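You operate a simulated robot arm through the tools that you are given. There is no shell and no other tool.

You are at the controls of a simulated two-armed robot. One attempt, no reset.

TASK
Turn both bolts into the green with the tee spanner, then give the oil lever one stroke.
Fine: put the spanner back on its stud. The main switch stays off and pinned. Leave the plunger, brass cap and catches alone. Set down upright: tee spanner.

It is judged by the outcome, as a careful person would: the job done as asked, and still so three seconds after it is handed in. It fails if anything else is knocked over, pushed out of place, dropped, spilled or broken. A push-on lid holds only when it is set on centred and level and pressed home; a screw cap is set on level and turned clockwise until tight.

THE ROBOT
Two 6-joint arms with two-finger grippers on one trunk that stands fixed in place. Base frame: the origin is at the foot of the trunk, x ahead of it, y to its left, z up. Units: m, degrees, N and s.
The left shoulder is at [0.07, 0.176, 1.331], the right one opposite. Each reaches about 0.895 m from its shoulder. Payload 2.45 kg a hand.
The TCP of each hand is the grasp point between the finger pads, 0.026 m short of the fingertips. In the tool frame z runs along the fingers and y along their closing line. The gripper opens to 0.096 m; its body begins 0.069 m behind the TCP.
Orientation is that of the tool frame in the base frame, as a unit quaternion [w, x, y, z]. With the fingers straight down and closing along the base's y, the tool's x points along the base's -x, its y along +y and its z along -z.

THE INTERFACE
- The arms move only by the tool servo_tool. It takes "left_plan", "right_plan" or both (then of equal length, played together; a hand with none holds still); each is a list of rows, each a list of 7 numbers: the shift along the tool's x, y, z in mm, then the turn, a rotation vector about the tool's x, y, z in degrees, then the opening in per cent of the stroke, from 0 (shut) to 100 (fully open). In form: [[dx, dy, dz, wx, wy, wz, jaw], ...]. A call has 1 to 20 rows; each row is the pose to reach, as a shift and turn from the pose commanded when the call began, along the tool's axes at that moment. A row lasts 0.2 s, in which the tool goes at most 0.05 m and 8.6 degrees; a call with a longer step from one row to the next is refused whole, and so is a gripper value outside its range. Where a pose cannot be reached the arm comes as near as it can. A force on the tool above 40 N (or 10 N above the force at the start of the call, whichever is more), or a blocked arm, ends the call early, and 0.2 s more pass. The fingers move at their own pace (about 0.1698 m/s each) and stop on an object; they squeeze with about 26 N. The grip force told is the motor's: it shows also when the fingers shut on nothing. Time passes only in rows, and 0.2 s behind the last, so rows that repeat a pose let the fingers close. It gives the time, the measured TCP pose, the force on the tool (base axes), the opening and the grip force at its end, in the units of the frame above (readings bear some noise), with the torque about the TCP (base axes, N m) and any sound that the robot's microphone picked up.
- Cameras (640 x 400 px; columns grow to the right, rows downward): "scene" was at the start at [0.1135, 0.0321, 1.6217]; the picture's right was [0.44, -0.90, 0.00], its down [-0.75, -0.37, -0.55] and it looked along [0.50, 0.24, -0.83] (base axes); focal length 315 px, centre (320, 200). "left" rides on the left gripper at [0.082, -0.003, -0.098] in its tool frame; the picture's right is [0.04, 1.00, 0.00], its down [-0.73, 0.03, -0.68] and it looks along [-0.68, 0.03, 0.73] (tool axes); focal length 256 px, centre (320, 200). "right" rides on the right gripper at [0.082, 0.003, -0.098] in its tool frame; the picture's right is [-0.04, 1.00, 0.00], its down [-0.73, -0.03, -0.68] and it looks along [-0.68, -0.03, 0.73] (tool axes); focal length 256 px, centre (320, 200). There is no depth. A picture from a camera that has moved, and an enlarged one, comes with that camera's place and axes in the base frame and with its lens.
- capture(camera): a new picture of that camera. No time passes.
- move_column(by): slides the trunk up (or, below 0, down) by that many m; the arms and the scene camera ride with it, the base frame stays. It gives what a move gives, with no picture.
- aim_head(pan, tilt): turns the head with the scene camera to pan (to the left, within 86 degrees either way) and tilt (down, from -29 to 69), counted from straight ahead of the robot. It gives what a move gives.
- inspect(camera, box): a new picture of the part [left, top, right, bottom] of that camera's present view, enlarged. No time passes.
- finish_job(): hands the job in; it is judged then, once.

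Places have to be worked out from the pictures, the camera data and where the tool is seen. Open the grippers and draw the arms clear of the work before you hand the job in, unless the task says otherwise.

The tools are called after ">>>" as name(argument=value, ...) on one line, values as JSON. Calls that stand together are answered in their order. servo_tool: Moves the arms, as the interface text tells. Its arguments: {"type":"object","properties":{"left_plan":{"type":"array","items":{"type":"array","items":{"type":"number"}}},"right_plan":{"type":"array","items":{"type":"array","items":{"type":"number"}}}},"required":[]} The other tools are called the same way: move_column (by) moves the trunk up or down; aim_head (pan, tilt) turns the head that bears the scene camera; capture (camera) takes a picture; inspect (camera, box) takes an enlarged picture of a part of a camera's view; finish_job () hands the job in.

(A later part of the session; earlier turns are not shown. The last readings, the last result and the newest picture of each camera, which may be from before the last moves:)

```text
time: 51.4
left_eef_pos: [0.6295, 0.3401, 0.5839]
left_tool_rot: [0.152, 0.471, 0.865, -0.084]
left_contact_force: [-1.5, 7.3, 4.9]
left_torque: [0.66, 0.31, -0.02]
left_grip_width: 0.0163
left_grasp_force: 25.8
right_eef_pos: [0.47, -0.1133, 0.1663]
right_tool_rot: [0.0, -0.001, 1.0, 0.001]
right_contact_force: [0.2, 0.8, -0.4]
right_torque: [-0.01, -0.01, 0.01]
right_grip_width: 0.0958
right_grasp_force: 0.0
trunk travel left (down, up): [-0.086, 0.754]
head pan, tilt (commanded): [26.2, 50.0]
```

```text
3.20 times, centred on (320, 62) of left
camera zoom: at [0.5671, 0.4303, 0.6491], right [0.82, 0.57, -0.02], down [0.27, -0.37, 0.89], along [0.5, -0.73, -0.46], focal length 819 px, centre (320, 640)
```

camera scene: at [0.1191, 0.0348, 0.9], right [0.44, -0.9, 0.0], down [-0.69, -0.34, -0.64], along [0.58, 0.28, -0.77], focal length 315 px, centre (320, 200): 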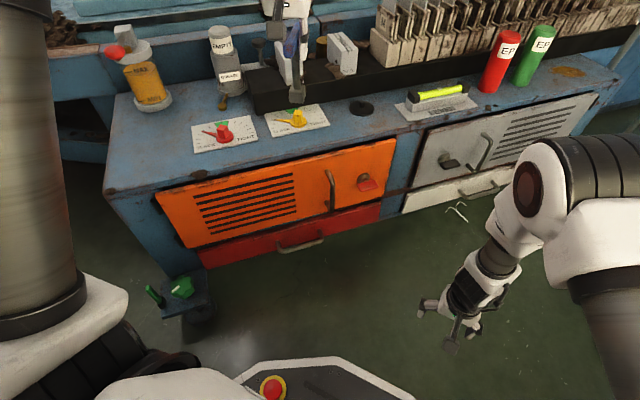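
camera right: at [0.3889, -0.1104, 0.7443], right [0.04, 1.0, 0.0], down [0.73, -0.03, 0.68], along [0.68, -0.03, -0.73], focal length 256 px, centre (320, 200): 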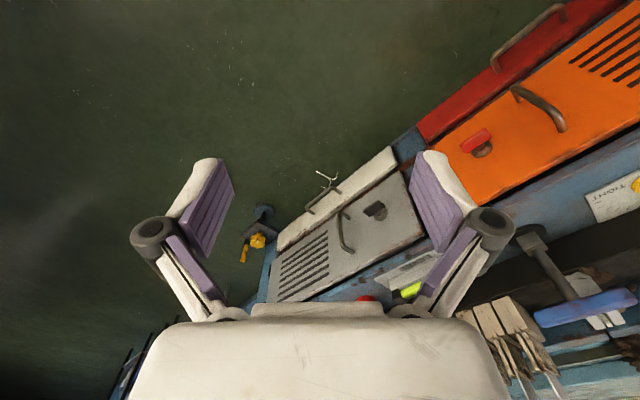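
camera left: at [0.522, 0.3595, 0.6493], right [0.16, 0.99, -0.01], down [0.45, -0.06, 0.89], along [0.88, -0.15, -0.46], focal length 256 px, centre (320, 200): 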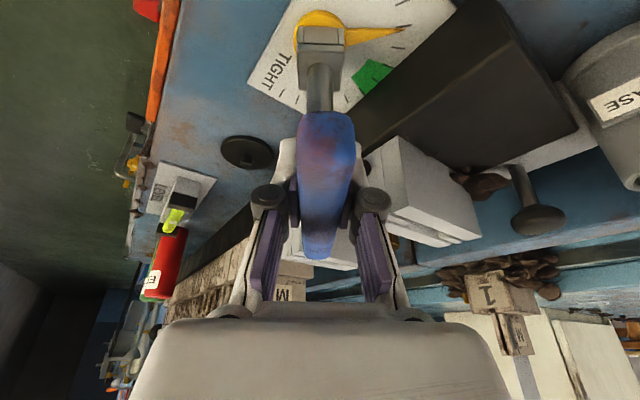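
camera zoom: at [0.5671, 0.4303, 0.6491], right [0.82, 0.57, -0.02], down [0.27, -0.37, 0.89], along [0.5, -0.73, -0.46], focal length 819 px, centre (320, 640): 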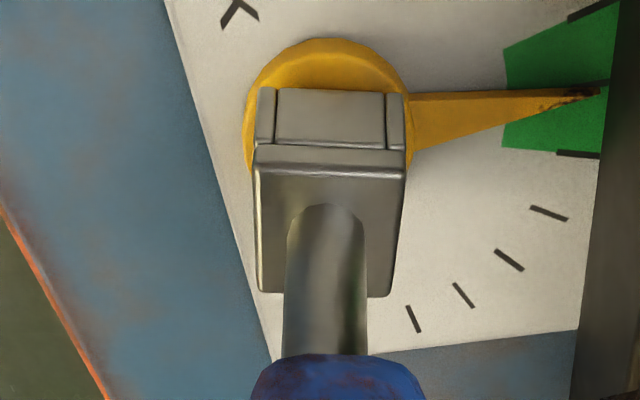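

Yellow pointer is now centred in the green (within ~1°). I turn the spanner back ~9° within its free play to unload the head, easing the side load, before lifting off.

>>> servo_tool(left_plan=[[0.4, 0.3, -0.2, -1.5, 0, -4.2, 0], [0.8, 0.5, -0.3, -3.0, 0, -8.4, 0], [0.8, 0.5, -0.3, -3.0, 0, -8.4, 0]])

>>> inspect(camera="left", box=[220, 0, 420, 125])

```text
time: 52.2
left_eef_pos: [0.631, 0.3379, 0.5843]
left_tool_rot: [0.157, 0.402, 0.899, -0.072]
left_contact_force: [-0.4, -0.3, -1.8]
left_torque: [-0.01, -0.01, -0.02]
left_grip_width: 0.0162
left_grasp_force: 26.1
right_eef_pos: [0.4701, -0.1135, 0.1666]
right_tool_rot: [0.0, 0.0, 1.0, 0.001]
right_contact_force: [-0.3, 0.0, 0.5]
right_torque: [0.04, 0.01, 0.01]
right_grip_width: 0.0959
right_grasp_force: 0.1
trunk travel left (down, up): [-0.086, 0.754]
head pan, tilt (commanded): [26.2, 50.0]
```

```text
3.20 times, centred on (320, 62) of left
camera zoom: at [0.555, 0.4188, 0.6492], right [0.72, 0.69, -0.02], down [0.33, -0.32, 0.89], along [0.61, -0.65, -0.46], focal length 819 px, centre (320, 640)
```

zoom: 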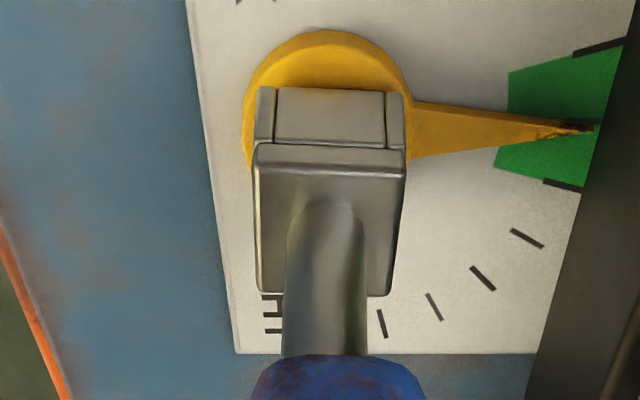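

No load remains and the pointer stayed on the centre tick. I lift straight up 60 mm and check.

>>> servo_tool(left_plan=[[-2.7, 0, -7.5, 0, 0, 0, 0], [-5.4, 0, -15, 0, 0, 0, 0], [-8.2, -0.1, -22.6, 0, 0, 0, 0], [-13.6, -0.1, -37.6, 0, 0, 0, 0], [-20.4, -0.2, -56.4, 0, 0, 0, 0], [-20.4, -0.2, -56.4, 0, 0, 0, 0]])

>>> inspect(camera="scene", box=[262, 72, 342, 132])

>>> inspect(camera="scene", box=[185, 105, 275, 165])

```text
time: 53.6
left_eef_pos: [0.6305, 0.337, 0.6437]
left_tool_rot: [0.157, 0.402, 0.899, -0.072]
left_contact_force: [0.3, 0.2, -3.5]
left_torque: [0.0, -0.02, 0.0]
left_grip_width: 0.0161
left_grasp_force: 26.1
right_eef_pos: [0.4711, -0.1141, 0.1657]
right_tool_rot: [0.0, 0.0, 1.0, 0.0]
right_contact_force: [0.9, 0.3, -0.8]
right_torque: [-0.01, 0.0, 0.0]
right_grip_width: 0.096
right_grasp_force: 0.0
trunk travel left (down, up): [-0.086, 0.754]
head pan, tilt (commanded): [26.2, 50.0]
```

```text
6.67 times, centred on (302, 102) of scene
camera zoom: at [0.1192, 0.0349, 0.8999], right [0.44, -0.9, 0.0], down [-0.69, -0.34, -0.64], along [0.58, 0.28, -0.77], focal length 2098 px, centre (440, 853)
```

zoom: 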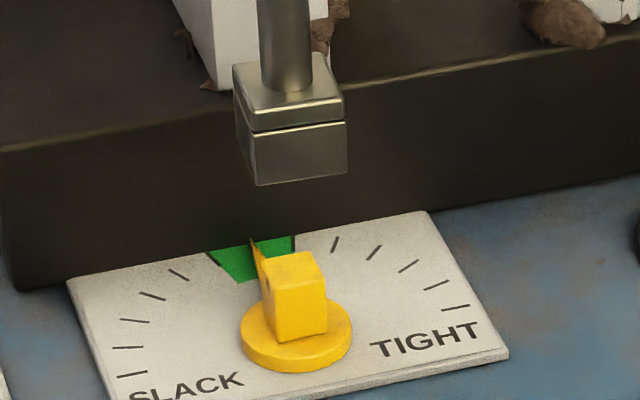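

```text
6.67 times, centred on (230, 135) of scene
camera zoom: at [0.1192, 0.0349, 0.8999], right [0.44, -0.9, 0.0], down [-0.69, -0.34, -0.64], along [0.58, 0.28, -0.77], focal length 2098 px, centre (920, 633)
```

zoom: 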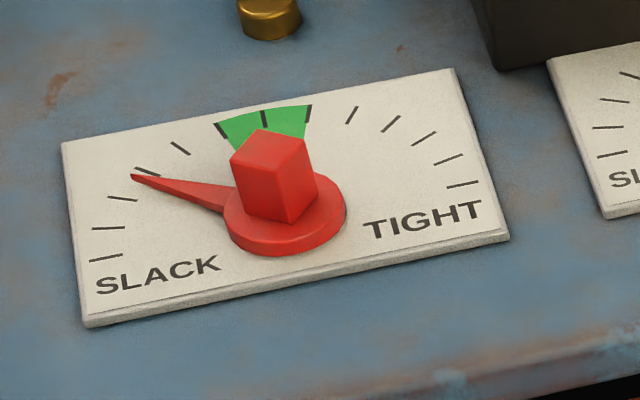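

Yellow is set (pointer in the green). Next the red bolt at ≈[0.513, 0.458], head turned to ≈97.5°: I carry the spanner there at height while turning it 56° counter-clockwise.

>>> servo_tool(left_plan=[[19.8, -1.2, -8, -2.37, -0.02, -6.54, 0], [39.5, -2.4, -16, -4.73, -0.04, -13.08, 0], [59.3, -3.7, -23.9, -7.1, -0.06, -19.63, 0], [79, -4.9, -31.9, -9.47, -0.08, -26.17, 0], [98.8, -6.1, -39.9, -11.84, -0.1, -32.71, 0], [118.6, -7.3, -47.8, -14.2, -0.12, -39.25, 0], [138.3, -8.6, -55.8, -16.57, -0.15, -45.8, 0], [158.1, -9.8, -63.8, -18.94, -0.17, -52.34, 0], [158.1, -9.8, -63.8, -18.94, -0.17, -52.34, 0]])

>>> capture(camera="left")

>>> capture(camera="scene")

```text
time: 55.6
left_eef_pos: [0.5334, 0.46, 0.6435]
left_tool_rot: [0.173, -0.065, 0.983, 0.01]
left_contact_force: [-0.2, 0.0, -1.9]
left_torque: [0.02, 0.03, -0.03]
left_grip_width: 0.016
left_grasp_force: 26.4
left hand out of reach, approached as far as the arm can: row 7, 8, 9
right_eef_pos: [0.4707, -0.1139, 0.1672]
right_tool_rot: [0.0, 0.0, 1.0, 0.001]
right_contact_force: [-0.1, -0.9, 0.4]
right_torque: [0.0, 0.0, 0.01]
right_grip_width: 0.096
right_grasp_force: 0.0
trunk travel left (down, up): [-0.086, 0.754]
head pan, tilt (commanded): [26.2, 50.0]
```

```text
taken
camera left: at [0.424, 0.4427, 0.7089], right [-0.17, 0.99, -0.02], down [0.45, 0.09, 0.89], along [0.88, 0.14, -0.46], focal length 256 px, centre (320, 200)
```

left: 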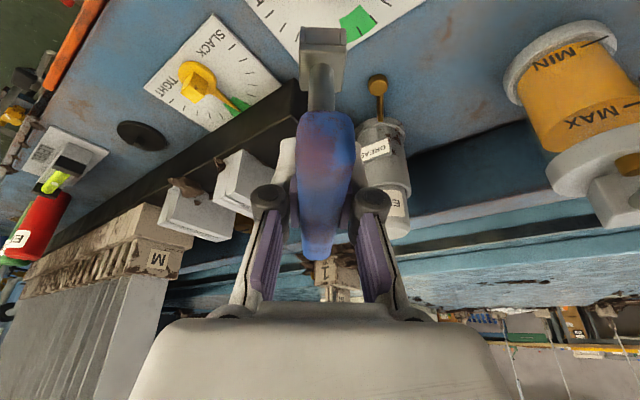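

```text
taken
camera scene: at [0.1192, 0.035, 0.8999], right [0.44, -0.9, 0.0], down [-0.69, -0.34, -0.64], along [0.58, 0.28, -0.77], focal length 315 px, centre (320, 200)
```

scene: 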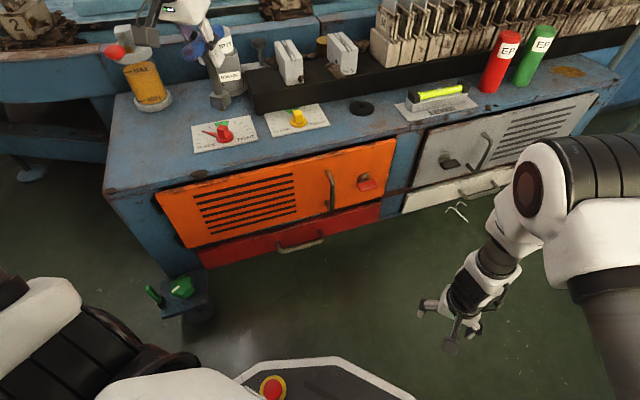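

The last 24 mm inward was out of reach (upper arm near its upward limit with the trunk this low). I raise the trunk 40 mm and then move in and down.

>>> move_column(by=0.04)

>>> servo_tool(left_plan=[[0, 0, 15, 0, 0, 0, 0], [8, 0, 20, 0, 0, 0, 0], [17, 0, 25, 0, 0, 0, 0], [26, 0, 29, 0, 0, 0, 0], [32, -1, 32, 0, 0, 0, 0], [34, -1, 33, 0, 0, 0, 0], [34, -1, 33, 0, 0, 0, 0]])

>>> inspect(camera="left", box=[220, 0, 420, 125])

>>> inspect(camera="scene", box=[180, 80, 280, 170])

```text
time: 56.4
left_eef_pos: [0.5337, 0.4596, 0.6833]
left_tool_rot: [0.172, -0.064, 0.983, 0.009]
left_contact_force: [0.8, -0.7, -2.8]
left_torque: [-0.02, 0.03, 0.03]
left_grip_width: 0.016
left_grasp_force: 26.0
right_eef_pos: [0.4698, -0.1138, 0.2059]
right_tool_rot: [-0.001, -0.001, 1.0, 0.001]
right_contact_force: [0.2, -0.6, 0.8]
right_torque: [0.02, 0.02, 0.0]
right_grip_width: 0.0962
right_grasp_force: 0.1
trunk travel left (down, up): [-0.126, 0.714]
head pan, tilt (commanded): [26.2, 50.0]
```

```text
time: 58.0
left_eef_pos: [0.5207, 0.4551, 0.6379]
left_tool_rot: [0.171, -0.064, 0.983, 0.009]
left_contact_force: [-0.1, -0.7, -1.7]
left_torque: [-0.01, 0.0, -0.01]
left_grip_width: 0.0161
left_grasp_force: 25.8
left hand out of reach, approached as far as the arm can: row 4, 5, 6, 7
right_eef_pos: [0.4695, -0.1133, 0.2066]
right_tool_rot: [0.0, 0.0, 1.0, 0.001]
right_contact_force: [-0.2, -0.1, -0.5]
right_torque: [0.03, -0.02, 0.01]
right_grip_width: 0.096
right_grasp_force: 0.1
trunk travel left (down, up): [-0.126, 0.714]
head pan, tilt (commanded): [26.2, 50.0]
```

```text
3.20 times, centred on (320, 62) of left
camera zoom: at [0.4116, 0.4382, 0.7037], right [-0.17, 0.99, -0.02], down [0.45, 0.09, 0.89], along [0.88, 0.14, -0.46], focal length 819 px, centre (320, 640)
```

zoom: 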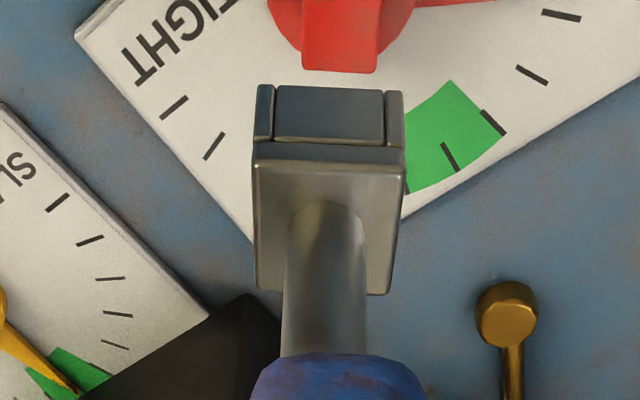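

```text
4.44 times, centred on (230, 125) of scene
camera zoom: at [0.1192, 0.035, 0.9399], right [0.44, -0.9, 0.0], down [-0.69, -0.34, -0.64], along [0.58, 0.28, -0.77], focal length 1398 px, centre (720, 533)
```

zoom: 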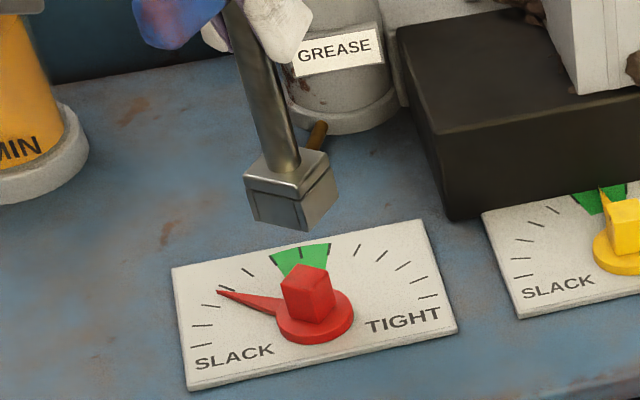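

Now only a few mm short; wrist view puts the red head ~3 mm to +y and ~6 mm nearer than the socket, so target TCP ≈ [0.514, 0.458]. I raise the trunk another 20 mm and then align just above the head.

>>> move_column(by=0.02)

>>> servo_tool(left_plan=[[1, 1.5, 10, 0, 0, 0, 0], [6, 3, 16, 0, 0, 0, 0], [12, 3.5, 24, 0, 0, 0, 0], [18, 3.8, 36, 0, 0, 0, 0], [22.8, 3.8, 44.7, 0, 0, 0, 0], [22.8, 3.8, 44.7, 0, 0, 0, 0]])

>>> inspect(camera="left", box=[220, 0, 420, 125])

>>> inspect(camera="scene", box=[190, 100, 270, 170])

```text
time: 58.7
left_eef_pos: [0.5206, 0.4553, 0.658]
left_tool_rot: [0.172, -0.064, 0.983, 0.01]
left_contact_force: [0.4, 0.6, -3.0]
left_torque: [0.01, -0.03, 0.0]
left_grip_width: 0.0164
left_grasp_force: 26.5
right_eef_pos: [0.4702, -0.1133, 0.2256]
right_tool_rot: [0.0, 0.0, 1.0, 0.001]
right_contact_force: [0.4, 0.5, 0.0]
right_torque: [-0.01, 0.0, -0.01]
right_grip_width: 0.0958
right_grasp_force: 0.1
trunk travel left (down, up): [-0.146, 0.694]
head pan, tilt (commanded): [26.2, 50.0]
```

```text
time: 60.1
left_eef_pos: [0.5135, 0.4578, 0.6082]
left_tool_rot: [0.172, -0.064, 0.983, 0.009]
left_contact_force: [0.0, 0.5, -2.8]
left_torque: [0.01, 0.01, 0.0]
left_grip_width: 0.0159
left_grasp_force: 25.7
right_eef_pos: [0.4689, -0.1134, 0.2277]
right_tool_rot: [0.0, 0.0, 1.0, 0.0]
right_contact_force: [-0.3, 0.5, -0.6]
right_torque: [0.01, 0.0, 0.04]
right_grip_width: 0.0962
right_grasp_force: 0.0
trunk travel left (down, up): [-0.146, 0.694]
head pan, tilt (commanded): [26.2, 50.0]
```

```text
3.20 times, centred on (320, 62) of left
camera zoom: at [0.4053, 0.4411, 0.6735], right [-0.17, 0.99, -0.02], down [0.45, 0.09, 0.89], along [0.88, 0.14, -0.46], focal length 819 px, centre (320, 640)
```

zoom: 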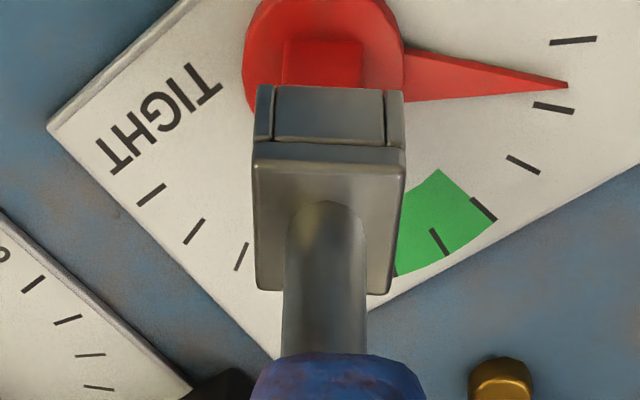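

```text
5.71 times, centred on (230, 135) of scene
camera zoom: at [0.1192, 0.035, 0.9599], right [0.44, -0.9, 0.0], down [-0.69, -0.34, -0.64], along [0.58, 0.28, -0.77], focal length 1798 px, centre (834, 571)
```

zoom: 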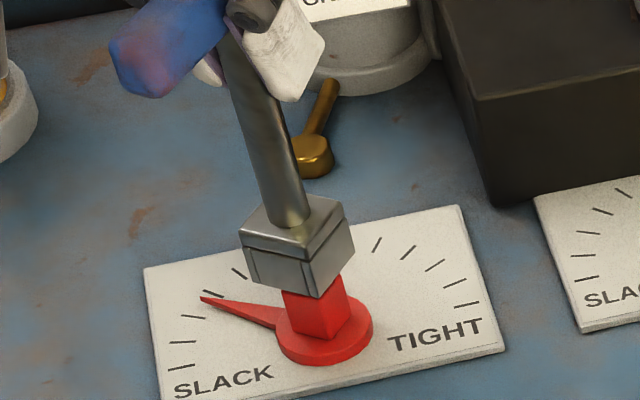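

Well placed: lateral and depth offsets are within a millimetre. I zoom in more to compare the yaw of the red head with the socket.

>>> inspect(camera="left", box=[285, 0, 365, 50])

>>> inspect(camera="scene", box=[215, 125, 247, 150])

```text
8.00 times, centred on (325, 25) of left
camera zoom: at [0.4053, 0.4411, 0.6735], right [-0.17, 0.99, -0.02], down [0.45, 0.09, 0.89], along [0.88, 0.14, -0.46], focal length 2048 px, centre (280, 1600)
```

zoom: 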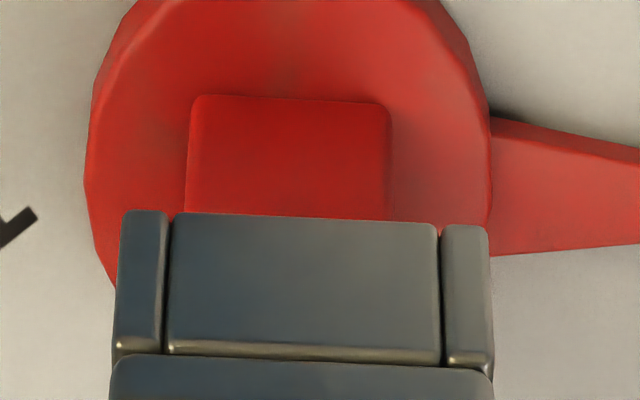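

```text
16.00 times, centred on (231, 138) of scene
camera zoom: at [0.1192, 0.035, 0.9599], right [0.44, -0.9, 0.0], down [-0.69, -0.34, -0.64], along [0.58, 0.28, -0.77], focal length 5035 px, centre (1744, 1200)
```

zoom: 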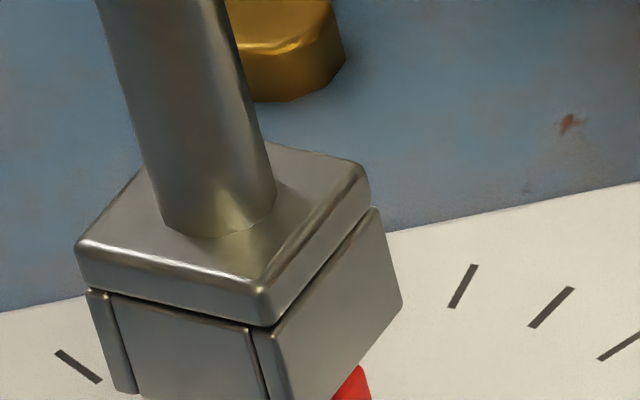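

Yaw is aligned within half a degree; the head is ~1.2 mm toward −tool-y. I correct that and descend gently 18 mm.

>>> servo_tool(left_plan=[[0, -1.2, 0, 0, 0, 0, 0], [1.4, -1.2, 3.8, 0, 0, 0, 0], [2.4, -1.2, 6.6, 0, 0, 0, 0], [3.4, -1.2, 9.4, 0, 0, 0, 0], [4.4, -1.2, 12.2, 0, 0, 0, 0], [5.4, -1.2, 15, 0, 0, 0, 0], [6.1, -1.2, 17, 0, 0, 0, 0], [6.1, -1.2, 17, 0, 0, 0, 0]])

>>> inspect(camera="left", box=[220, 0, 420, 125])

```text
time: 61.9
left_eef_pos: [0.5142, 0.4577, 0.5899]
left_tool_rot: [0.172, -0.064, 0.983, 0.01]
left_contact_force: [1.0, -0.2, -2.1]
left_torque: [0.01, 0.04, -0.02]
left_grip_width: 0.016
left_grasp_force: 25.9
right_eef_pos: [0.4698, -0.1123, 0.2264]
right_tool_rot: [0.0, 0.0, 1.0, 0.001]
right_contact_force: [-0.2, 0.2, -0.5]
right_torque: [0.02, -0.01, 0.0]
right_grip_width: 0.0962
right_grasp_force: 0.0
trunk travel left (down, up): [-0.146, 0.694]
head pan, tilt (commanded): [26.2, 50.0]
```

```text
3.20 times, centred on (320, 62) of left
camera zoom: at [0.405, 0.44, 0.6557], right [-0.17, 0.99, -0.02], down [0.45, 0.09, 0.89], along [0.88, 0.14, -0.46], focal length 819 px, centre (320, 640)
```

zoom: 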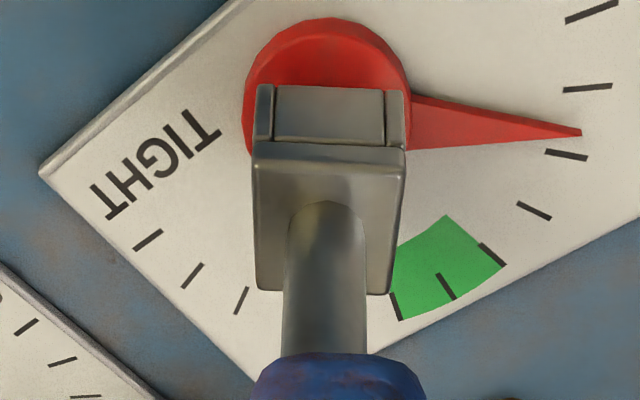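

It slid on cleanly. I lower the last 4 mm and turn clockwise 36°, then look.

>>> servo_tool(left_plan=[[0.7, 0, 1.9, 0, 0, 0, 0], [1.4, 0, 3.8, 0, 0, 0, 0], [1.4, 0, 3.8, 2.04, 0.03, 5.64, 0], [1.4, 0, 3.8, 4.07, 0.05, 11.3, 0], [1.4, 0, 3.8, 6.1, 0.08, 16.9, 0], [1.4, 0, 3.8, 8.15, 0.1, 22.6, 0], [1.4, 0, 3.8, 10.2, 0.13, 28.2, 0], [1.4, 0, 3.8, 12.2, 0.16, 33.9, 0], [1.4, 0, 3.8, 12.2, 0.16, 33.9, 0]])

>>> inspect(camera="left", box=[220, 0, 420, 125])

>>> inspect(camera="scene", box=[190, 100, 270, 170])

```text
time: 63.9
left_eef_pos: [0.5152, 0.456, 0.5862]
left_tool_rot: [0.165, 0.244, 0.955, -0.044]
left_contact_force: [2.6, -1.6, -1.3]
left_torque: [-0.31, -0.26, -0.01]
left_grip_width: 0.0158
left_grasp_force: 26.0
right_eef_pos: [0.4694, -0.1139, 0.2264]
right_tool_rot: [0.001, 0.0, 1.0, 0.001]
right_contact_force: [-0.5, -0.3, 0.5]
right_torque: [0.0, 0.01, 0.01]
right_grip_width: 0.0958
right_grasp_force: 0.1
trunk travel left (down, up): [-0.146, 0.694]
head pan, tilt (commanded): [26.2, 50.0]
```

```text
3.20 times, centred on (320, 62) of left
camera zoom: at [0.4159, 0.5066, 0.652], right [0.45, 0.89, -0.02], down [0.42, -0.19, 0.89], along [0.79, -0.4, -0.46], focal length 819 px, centre (320, 640)
```

zoom: 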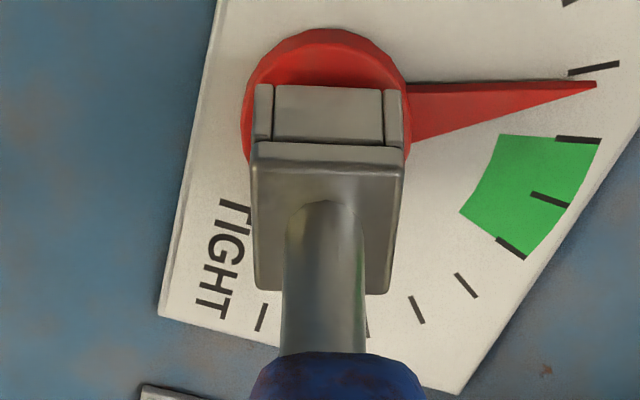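

```text
5.71 times, centred on (230, 135) of scene
camera zoom: at [0.1193, 0.0347, 0.9599], right [0.44, -0.9, 0.0], down [-0.69, -0.34, -0.64], along [0.58, 0.28, -0.77], focal length 1798 px, centre (834, 571)
```

zoom: 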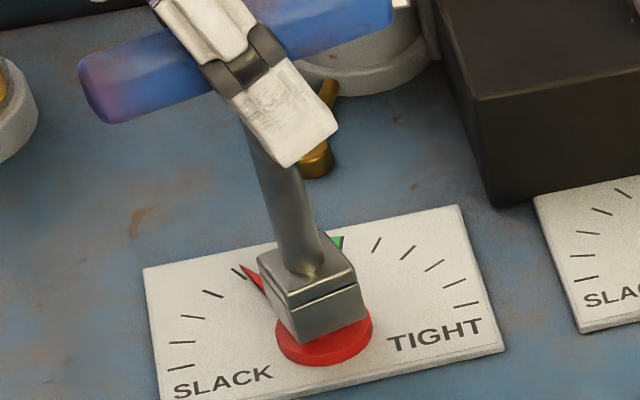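

Red pointer is at about −28°. I turn a further 28° clockwise.

>>> servo_tool(left_plan=[[0, 0, 0.3, 2.36, 0.02, 6.6, 0], [0, 0, 0.5, 4.71, 0.05, 13.2, 0], [0, 0, 0.5, 7.07, 0.07, 19.8, 0], [0, 0, 0.5, 9.42, 0.1, 26.4, 0], [0, 0, 0.5, 9.42, 0.1, 26.4, 0], [0, 0, 0.5, 9.42, 0.1, 26.4, 0]])

>>> inspect(camera="left", box=[220, 0, 420, 125])

>>> inspect(camera="scene", box=[190, 100, 270, 170])

```text
time: 65.3
left_eef_pos: [0.515, 0.4573, 0.5864]
left_tool_rot: [0.149, 0.467, 0.868, -0.081]
left_contact_force: [-0.9, -5.3, -1.3]
left_torque: [-0.62, 0.12, 0.03]
left_grip_width: 0.0165
left_grasp_force: 25.4
right_eef_pos: [0.4704, -0.1135, 0.2268]
right_tool_rot: [0.0, -0.001, 1.0, 0.001]
right_contact_force: [-0.1, 0.0, 0.3]
right_torque: [0.0, -0.02, -0.02]
right_grip_width: 0.096
right_grasp_force: 0.1
trunk travel left (down, up): [-0.146, 0.694]
head pan, tilt (commanded): [26.2, 50.0]
```

```text
3.20 times, centred on (320, 62) of left
camera zoom: at [0.4512, 0.5465, 0.6518], right [0.81, 0.58, -0.02], down [0.28, -0.37, 0.89], along [0.51, -0.73, -0.46], focal length 819 px, centre (320, 640)
```

zoom: 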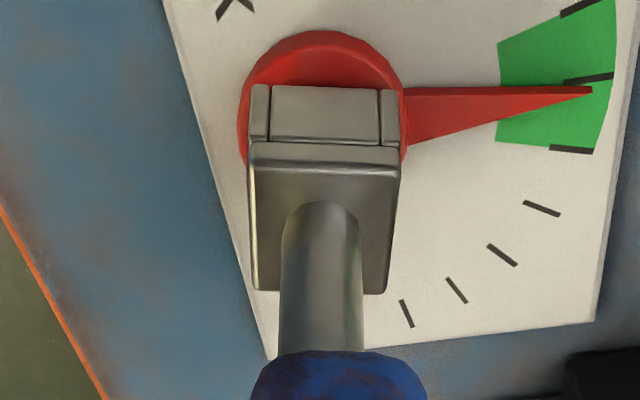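

```text
5.71 times, centred on (230, 135) of scene
camera zoom: at [0.119, 0.0345, 0.96], right [0.44, -0.9, 0.0], down [-0.69, -0.34, -0.64], along [0.58, 0.28, -0.77], focal length 1798 px, centre (834, 571)
```

zoom: 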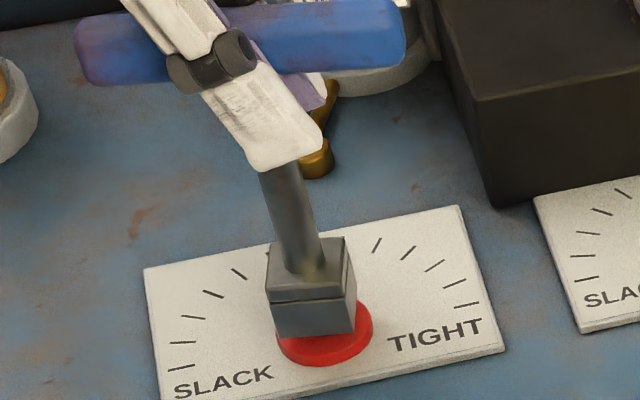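

Red pointer is now on the centre of the green. I back the spanner off ~8.5° within its play to unload, then check forces.

>>> servo_tool(left_plan=[[-0.4, -0.3, 0.1, -1.4, 0, -4, 0], [-0.8, -0.5, 0.3, -2.84, 0, -8, 0], [-0.8, -0.5, 0.3, -2.84, 0, -8, 0]])

>>> inspect(camera="left", box=[220, 0, 420, 125])

```text
time: 66.1
left_eef_pos: [0.5154, 0.4562, 0.5862]
left_tool_rot: [0.156, 0.401, 0.9, -0.071]
left_contact_force: [0.4, -0.8, -2.6]
left_torque: [-0.05, -0.02, 0.0]
left_grip_width: 0.0161
left_grasp_force: 26.0
right_eef_pos: [0.4698, -0.1134, 0.2265]
right_tool_rot: [0.0, -0.001, 1.0, 0.001]
right_contact_force: [0.7, 0.3, 0.5]
right_torque: [-0.03, 0.02, 0.02]
right_grip_width: 0.0959
right_grasp_force: 0.0
trunk travel left (down, up): [-0.146, 0.694]
head pan, tilt (commanded): [26.2, 50.0]
```

```text
3.20 times, centred on (320, 62) of left
camera zoom: at [0.4386, 0.536, 0.6517], right [0.72, 0.7, -0.02], down [0.33, -0.32, 0.89], along [0.61, -0.64, -0.46], focal length 819 px, centre (320, 640)
```

zoom: 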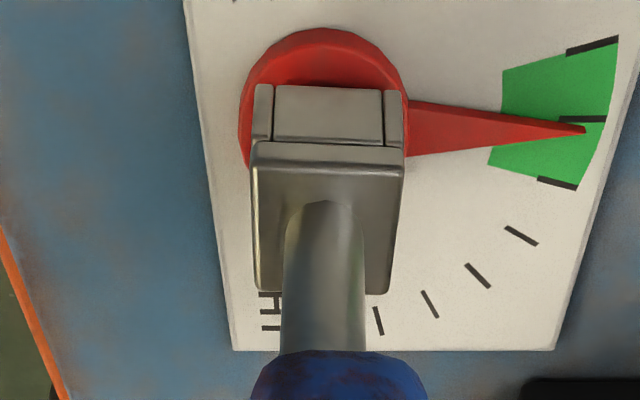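

No load and the red pointer stayed on centre. I lift off 60 mm.

>>> servo_tool(left_plan=[[-2.7, 0, -7.5, 0, 0, 0, 0], [-5.4, 0, -15, 0, 0, 0, 0], [-8.2, -0.1, -22.6, 0, 0, 0, 0], [-13.6, -0.1, -37.6, 0, 0, 0, 0], [-20.3, -0.2, -56.5, 0, 0, 0, 0], [-20.3, -0.2, -56.5, 0, 0, 0, 0]])

>>> inspect(camera="scene", box=[190, 100, 350, 180])

>>> inspect(camera="left", box=[160, 0, 480, 200])

```text
time: 67.5
left_eef_pos: [0.5149, 0.4542, 0.6465]
left_tool_rot: [0.157, 0.401, 0.9, -0.071]
left_contact_force: [-0.8, 0.9, -2.8]
left_torque: [0.01, -0.02, -0.03]
left_grip_width: 0.0161
left_grasp_force: 26.0
right_eef_pos: [0.4698, -0.1132, 0.2267]
right_tool_rot: [0.0, 0.0, 1.0, 0.001]
right_contact_force: [0.0, -0.3, 0.0]
right_torque: [-0.01, -0.05, 0.0]
right_grip_width: 0.0958
right_grasp_force: 0.0
trunk travel left (down, up): [-0.146, 0.694]
head pan, tilt (commanded): [26.2, 50.0]
```

```text
4.00 times, centred on (270, 140) of scene
camera zoom: at [0.1192, 0.0349, 0.9599], right [0.44, -0.9, 0.0], down [-0.69, -0.34, -0.64], along [0.58, 0.28, -0.77], focal length 1259 px, centre (520, 440)
```

zoom: 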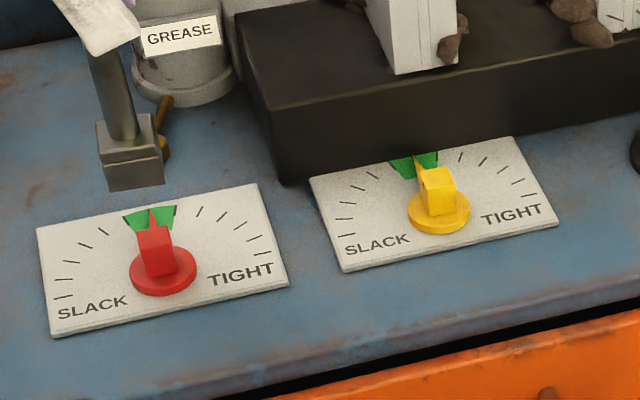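

```text
2.00 times, centred on (320, 100) of left
camera zoom: at [0.439, 0.5357, 0.7117], right [0.72, 0.69, -0.02], down [0.33, -0.32, 0.89], along [0.61, -0.64, -0.46], focal length 512 px, centre (320, 400)
```

zoom: 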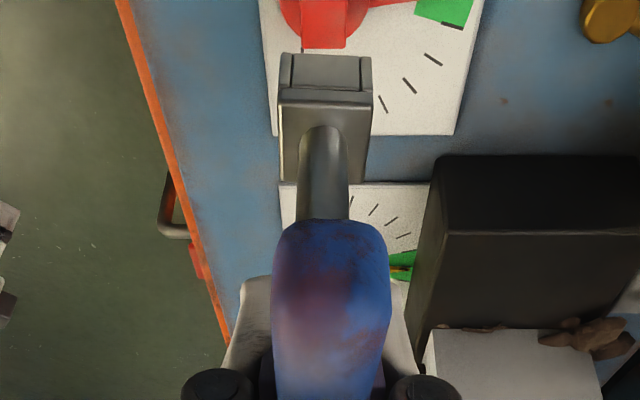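

Both pointers are in the green. To return the spanner I first raise the trunk 0.10 m for reach, then carry it back above the stud at [0.750, 0.232].

>>> move_column(by=0.1)

>>> servo_tool(left_plan=[[-27.4, 2.6, 19, -0.04, 0, -0.11, 0], [-54.9, 5.2, 38.1, -0.08, 0, -0.23, 0], [-82.3, 7.9, 57.1, -0.12, 0, -0.34, 0], [-109.8, 10.5, 76.1, -0.16, 0, -0.45, 0], [-137.2, 13.1, 95.1, -0.2, 0, -0.56, 0], [-164.7, 15.7, 114.2, -0.25, 0, -0.68, 0], [-192.1, 18.3, 133.2, -0.29, 0, -0.79, 0], [-219.6, 21, 152.2, -0.33, 0, -0.9, 0], [-247, 23.6, 171.3, -0.37, 0, -1.02, 0], [-274.5, 26.2, 190.3, -0.41, 0, -1.13, 0], [-274.5, 26.2, 190.3, -0.41, 0, -1.13, 0]])

>>> inspect(camera="left", box=[220, 0, 420, 125])

>>> capture(camera="scene")

```text
time: 68.8
left_eef_pos: [0.5148, 0.4557, 0.7469]
left_tool_rot: [0.155, 0.402, 0.899, -0.072]
left_contact_force: [-0.3, 0.0, -3.7]
left_torque: [0.0, 0.03, -0.04]
left_grip_width: 0.016
left_grasp_force: 26.1
right_eef_pos: [0.4701, -0.1138, 0.3261]
right_tool_rot: [-0.001, 0.0, 1.0, 0.001]
right_contact_force: [0.3, 0.1, -0.1]
right_torque: [0.01, -0.01, -0.01]
right_grip_width: 0.0961
right_grasp_force: 0.0
trunk travel left (down, up): [-0.246, 0.594]
head pan, tilt (commanded): [26.2, 50.0]
```

```text
time: 71.2
left_eef_pos: [0.7501, 0.2335, 0.6601]
left_tool_rot: [0.157, 0.393, 0.904, -0.07]
left_contact_force: [0.4, -0.3, -2.8]
left_torque: [0.02, -0.01, 0.0]
left_grip_width: 0.0163
left_grasp_force: 26.5
right_eef_pos: [0.4705, -0.1146, 0.3269]
right_tool_rot: [0.0, -0.001, 1.0, 0.001]
right_contact_force: [0.3, -1.2, -0.7]
right_torque: [0.0, 0.01, 0.02]
right_grip_width: 0.0961
right_grasp_force: 0.1
trunk travel left (down, up): [-0.246, 0.594]
head pan, tilt (commanded): [26.2, 50.0]
```

```text
3.20 times, centred on (320, 62) of left
camera zoom: at [0.6728, 0.3111, 0.7259], right [0.7, 0.71, -0.02], down [0.34, -0.32, 0.89], along [0.62, -0.63, -0.46], focal length 819 px, centre (320, 640)
```

zoom: 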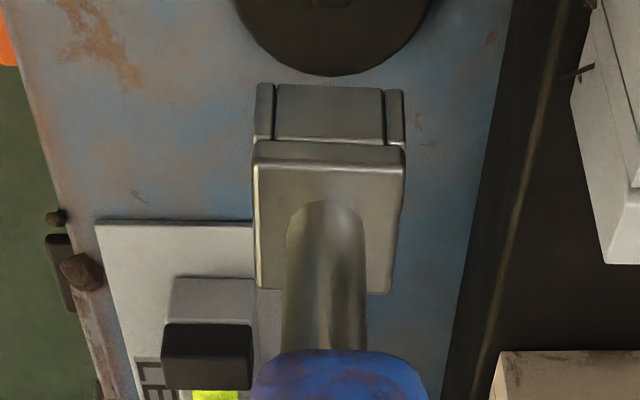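

```text
taken
camera scene: at [0.1193, 0.0348, 1.0599], right [0.44, -0.9, 0.0], down [-0.69, -0.34, -0.64], along [0.58, 0.28, -0.77], focal length 315 px, centre (320, 200)
```

scene: 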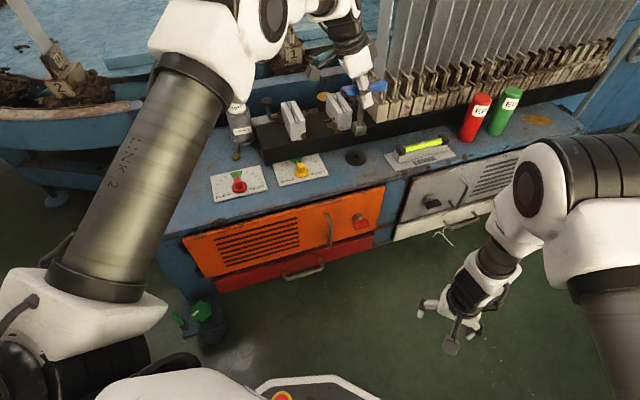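

Back above the stud. I descend to where the socket rim is ~10 mm above the peg and check alignment.

>>> servo_tool(left_plan=[[4.7, 0, 13, 0, 0, 0, 0], [9.3, 0, 26, 0, 0, 0, 0], [14, 0.1, 39, 0, 0, 0, 0], [18.6, 0.2, 51.9, 0, 0, 0, 0], [18.6, 0.2, 51.9, 0, 0, 0, 0]])

>>> inspect(camera="left", box=[240, 0, 400, 100])

>>> inspect(camera="scene", box=[325, 110, 395, 175])

```text
time: 72.4
left_eef_pos: [0.7491, 0.2325, 0.605]
left_tool_rot: [0.156, 0.393, 0.904, -0.07]
left_contact_force: [0.0, 0.1, -2.9]
left_torque: [-0.03, 0.0, -0.03]
left_grip_width: 0.0161
left_grasp_force: 25.3
right_eef_pos: [0.4708, -0.1136, 0.3268]
right_tool_rot: [0.0, 0.0, 1.0, 0.0]
right_contact_force: [0.3, -0.3, 0.1]
right_torque: [-0.01, 0.01, 0.0]
right_grip_width: 0.0961
right_grasp_force: 0.1
trunk travel left (down, up): [-0.246, 0.594]
head pan, tilt (commanded): [26.2, 50.0]
```

```text
4.00 times, centred on (320, 50) of left
camera zoom: at [0.6725, 0.3106, 0.6697], right [0.7, 0.71, -0.02], down [0.34, -0.32, 0.89], along [0.62, -0.63, -0.46], focal length 1024 px, centre (320, 800)
```

zoom: 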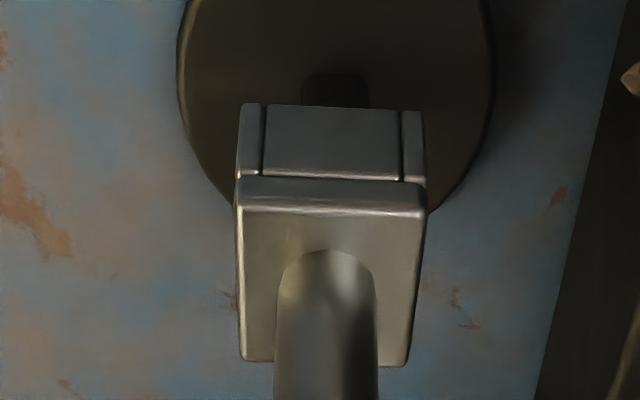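

```text
6.15 times, centred on (360, 142) of scene
camera zoom: at [0.1194, 0.0348, 1.0599], right [0.44, -0.9, 0.0], down [-0.69, -0.34, -0.64], along [0.58, 0.28, -0.77], focal length 1936 px, centre (74, 554)
```

zoom: 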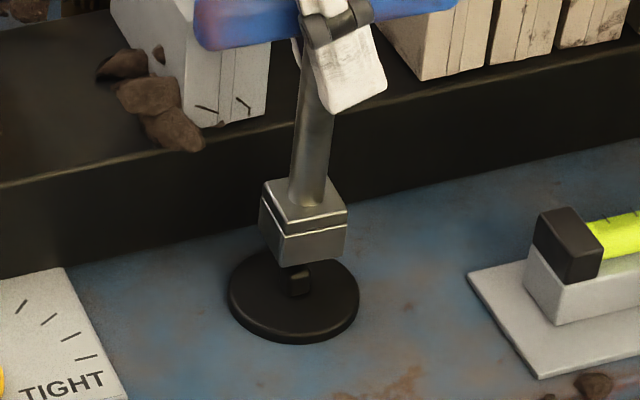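

Aligned over the peg. I lower the remaining ~26 mm gently onto the stud.

>>> servo_tool(left_plan=[[2, 0, 5.7, 0, 0, 0, 0], [4.1, 0, 11.3, 0, 0, 0, 0], [6.1, 0, 17, 0, 0, 0, 0], [7.8, 0, 21.7, 0, 0, 0, 0], [8.6, 0, 24, 0, 0, 0, 0], [9.1, 0, 25.3, 0, 0, 0, 0], [9.1, 0, 25.3, 0, 0, 0, 0]])

>>> inspect(camera="scene", box=[325, 110, 395, 175])

>>> inspect(camera="left", box=[240, 0, 400, 100])

```text
time: 74.0
left_eef_pos: [0.7507, 0.2321, 0.5771]
left_tool_rot: [0.157, 0.393, 0.904, -0.07]
left_contact_force: [0.1, 0.5, -2.1]
left_torque: [0.02, 0.0, 0.0]
left_grip_width: 0.0163
left_grasp_force: 26.1
right_eef_pos: [0.471, -0.114, 0.3261]
right_tool_rot: [0.0, -0.001, 1.0, 0.0]
right_contact_force: [0.3, -0.8, 0.4]
right_torque: [0.04, 0.0, -0.03]
right_grip_width: 0.0961
right_grasp_force: 0.2
trunk travel left (down, up): [-0.246, 0.594]
head pan, tilt (commanded): [26.2, 50.0]
```

```text
6.15 times, centred on (360, 142) of scene
camera zoom: at [0.1194, 0.0348, 1.0599], right [0.44, -0.9, 0.0], down [-0.69, -0.34, -0.64], along [0.58, 0.28, -0.77], focal length 1936 px, centre (74, 554)
```

zoom: 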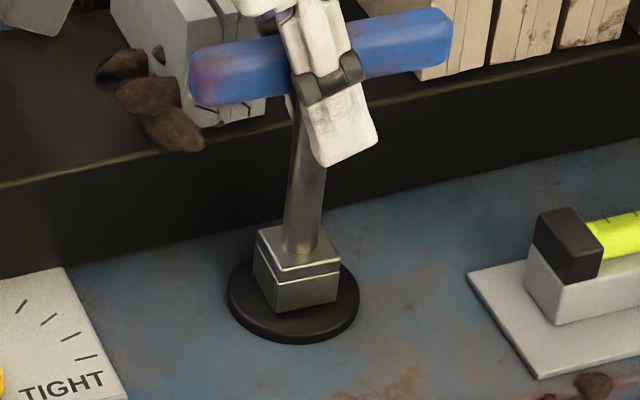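

```text
4.00 times, centred on (320, 50) of left
camera zoom: at [0.6724, 0.311, 0.6428], right [0.7, 0.71, -0.02], down [0.34, -0.32, 0.89], along [0.62, -0.63, -0.46], focal length 1024 px, centre (320, 800)
```

zoom: 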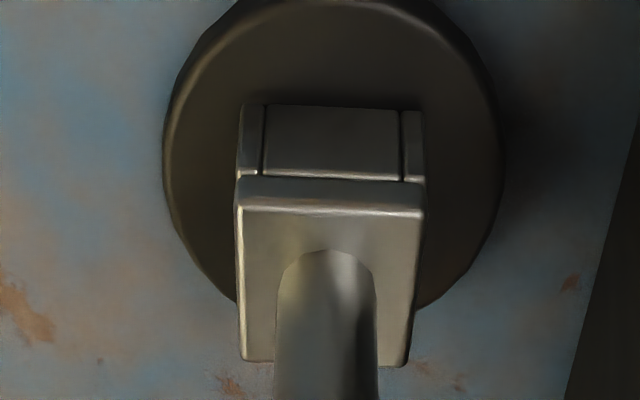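

Nearly down – weight is still on the hand. I lower another 3 mm in 1 mm steps until contact.

>>> servo_tool(left_plan=[[0.3, 0, 0.9, 0, 0, 0, 0], [0.7, 0, 1.9, 0, 0, 0, 0], [1.0, 0, 2.8, 0, 0, 0, 0], [1.0, 0, 2.8, 0, 0, 0, 0]])

```text
time: 75.0
left_eef_pos: [0.7513, 0.2321, 0.5755]
left_tool_rot: [0.158, 0.392, 0.904, -0.069]
left_contact_force: [-0.2, 0.9, 1.6]
left_torque: [0.02, -0.13, 0.02]
left_grip_width: 0.0162
left_grasp_force: 25.4
right_eef_pos: [0.4699, -0.1123, 0.3253]
right_tool_rot: [0.0, 0.0, 1.0, 0.001]
right_contact_force: [0.5, 0.8, 0.1]
right_torque: [0.0, 0.03, 0.0]
right_grip_width: 0.0959
right_grasp_force: 0.1
trunk travel left (down, up): [-0.246, 0.594]
head pan, tilt (commanded): [26.2, 50.0]
```

It is seated (load reversed to +1.6 N). I open the jaws to 55 % and look before withdrawing.

>>> servo_tool(left_plan=[[0, 0, 0, 0, 0, 0, 25], [0, 0, 0, 0, 0, 0, 40], [0, 0, 0, 0, 0, 0, 55], [0, 0, 0, 0, 0, 0, 55]])

>>> capture(camera="left")

>>> inspect(camera="scene", box=[310, 70, 410, 170])

```text
time: 76.0
left_eef_pos: [0.7494, 0.2331, 0.5753]
left_tool_rot: [0.156, 0.392, 0.904, -0.068]
left_contact_force: [0.5, 0.1, 0.3]
left_torque: [-0.01, 0.0, -0.05]
left_grip_width: 0.0529
left_grasp_force: 0.0
right_eef_pos: [0.4704, -0.1122, 0.3257]
right_tool_rot: [0.0, -0.001, 1.0, 0.001]
right_contact_force: [-0.7, 0.1, 0.0]
right_torque: [-0.01, 0.01, -0.01]
right_grip_width: 0.096
right_grasp_force: 0.1
trunk travel left (down, up): [-0.246, 0.594]
head pan, tilt (commanded): [26.2, 50.0]
```

```text
taken
camera left: at [0.6721, 0.3109, 0.6403], right [0.7, 0.71, -0.02], down [0.34, -0.32, 0.89], along [0.62, -0.63, -0.46], focal length 256 px, centre (320, 200)
```

left: 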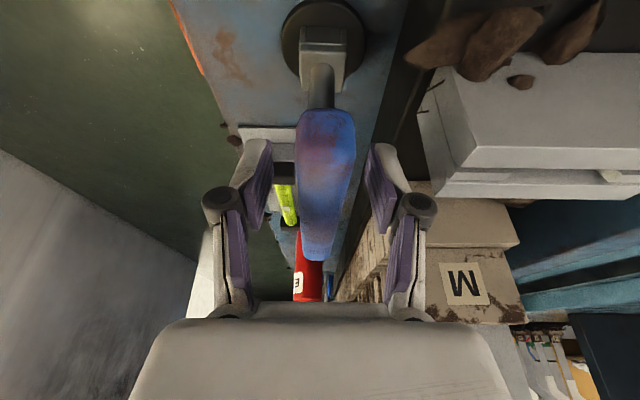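

```text
4.00 times, centred on (360, 120) of scene
camera zoom: at [0.1191, 0.0347, 1.06], right [0.44, -0.9, 0.0], down [-0.69, -0.34, -0.64], along [0.58, 0.28, -0.77], focal length 1259 px, centre (160, 520)
```

zoom: 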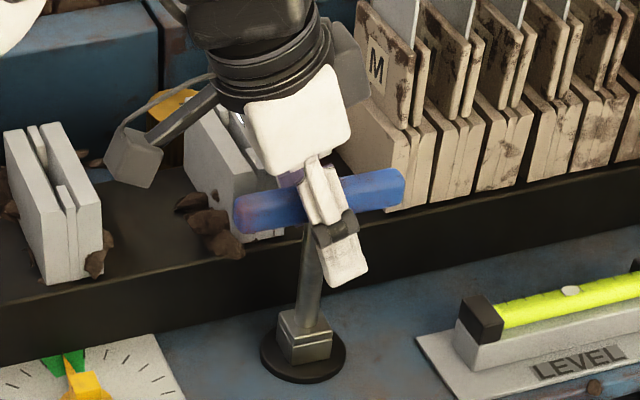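

The spanner stands free on the stud. I withdraw straight up 100 mm.

>>> servo_tool(left_plan=[[-3.4, 0, -9.4, 0, 0, 0, 55], [-6.8, 0, -18.9, 0, 0, 0, 55], [-13.6, -0.1, -37.7, 0, 0, 0, 55], [-20.3, -0.2, -56.6, 0, 0, 0, 55], [-27.1, -0.2, -75.5, 0, 0, 0, 55], [-33.9, -0.3, -94.3, 0, 0, 0, 55], [-33.9, -0.3, -94.3, 0, 0, 0, 55]])

>>> inspect(camera="scene", box=[310, 70, 410, 170])

>>> capture(camera="left")

```text
time: 77.6
left_eef_pos: [0.7476, 0.233, 0.6761]
left_tool_rot: [0.156, 0.392, 0.904, -0.069]
left_contact_force: [0.0, 0.4, -0.2]
left_torque: [0.01, -0.03, -0.01]
left_grip_width: 0.0527
left_grasp_force: 0.2
right_eef_pos: [0.4706, -0.1139, 0.3257]
right_tool_rot: [0.0, 0.0, 1.0, 0.001]
right_contact_force: [0.6, 0.7, -0.6]
right_torque: [-0.01, -0.01, 0.0]
right_grip_width: 0.0964
right_grasp_force: 0.0
trunk travel left (down, up): [-0.246, 0.594]
head pan, tilt (commanded): [26.2, 50.0]
```

```text
4.00 times, centred on (360, 120) of scene
camera zoom: at [0.1192, 0.0347, 1.0599], right [0.44, -0.9, 0.0], down [-0.69, -0.34, -0.64], along [0.58, 0.28, -0.77], focal length 1259 px, centre (160, 520)
```

zoom: 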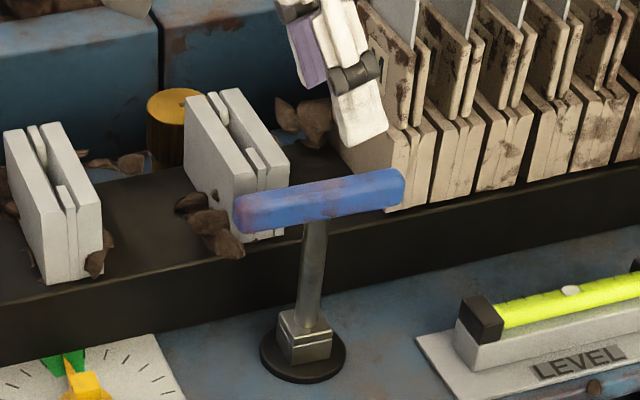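

```text
taken
camera left: at [0.6706, 0.3118, 0.7416], right [0.7, 0.71, -0.02], down [0.34, -0.32, 0.89], along [0.62, -0.63, -0.46], focal length 256 px, centre (320, 200)
```

left: 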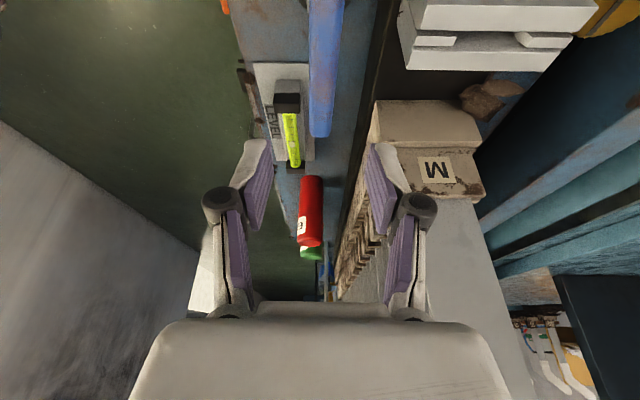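

The spanner stands upright on its stud. Next the oil lever: from two views its red ball is at about [0.462, 0.614, 0.636], with the pivot on the tank top near [0.56, 0.71, 0.61], so it strokes downward. I bring the hand up and over in front, turning it so the jaws will close along the bench axis.

>>> servo_tool(left_plan=[[22.5, -3, -19.3, -1.12, 2.65, -6.51, 80], [45, -6.1, -38.5, -2.25, 5.3, -13.01, 80], [67.5, -9.1, -57.8, -3.37, 7.95, -19.52, 80], [90, -12.2, -77, -4.5, 10.59, -26.03, 80], [112.5, -15.2, -96.3, -5.62, 13.24, -32.54, 80], [135, -18.3, -115.5, -6.75, 15.89, -39.04, 80], [157.5, -21.3, -134.8, -7.87, 18.54, -45.55, 80], [157.5, -21.3, -134.8, -7.87, 18.54, -45.55, 80]])

>>> capture(camera="left")

>>> capture(camera="scene")

```text
time: 79.4
left_eef_pos: [0.6009, 0.3611, 0.7459]
left_tool_rot: [0.0, 0.008, 1.0, -0.002]
left_contact_force: [-0.8, 0.0, 0.6]
left_torque: [-0.01, -0.01, 0.01]
left_grip_width: 0.0768
left_grasp_force: 0.2
right_eef_pos: [0.4695, -0.1123, 0.3259]
right_tool_rot: [0.001, -0.001, 1.0, 0.002]
right_contact_force: [-0.1, 0.5, 0.1]
right_torque: [0.01, 0.0, 0.01]
right_grip_width: 0.0962
right_grasp_force: 0.0
trunk travel left (down, up): [-0.246, 0.594]
head pan, tilt (commanded): [26.2, 50.0]
```

```text
taken
camera left: at [0.5194, 0.3592, 0.8451], right [-0.02, 1.0, 0.0], down [0.73, 0.02, 0.68], along [0.68, 0.01, -0.73], focal length 256 px, centre (320, 200)
```

left: 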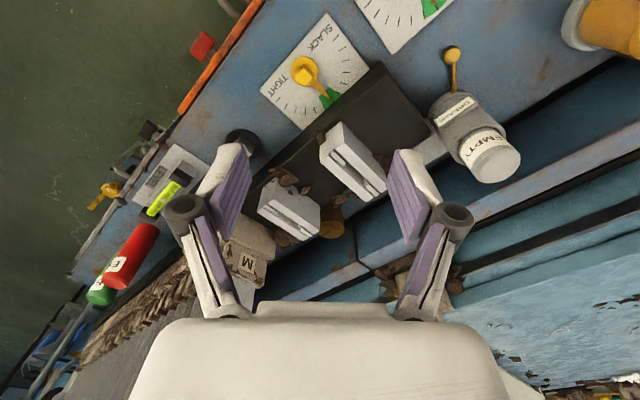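

```text
taken
camera scene: at [0.1191, 0.0348, 1.0599], right [0.44, -0.9, 0.0], down [-0.69, -0.34, -0.64], along [0.58, 0.28, -0.77], focal length 315 px, centre (320, 200)
```

scene: 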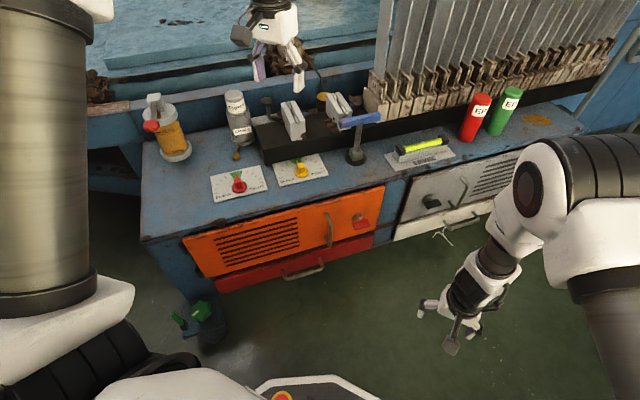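

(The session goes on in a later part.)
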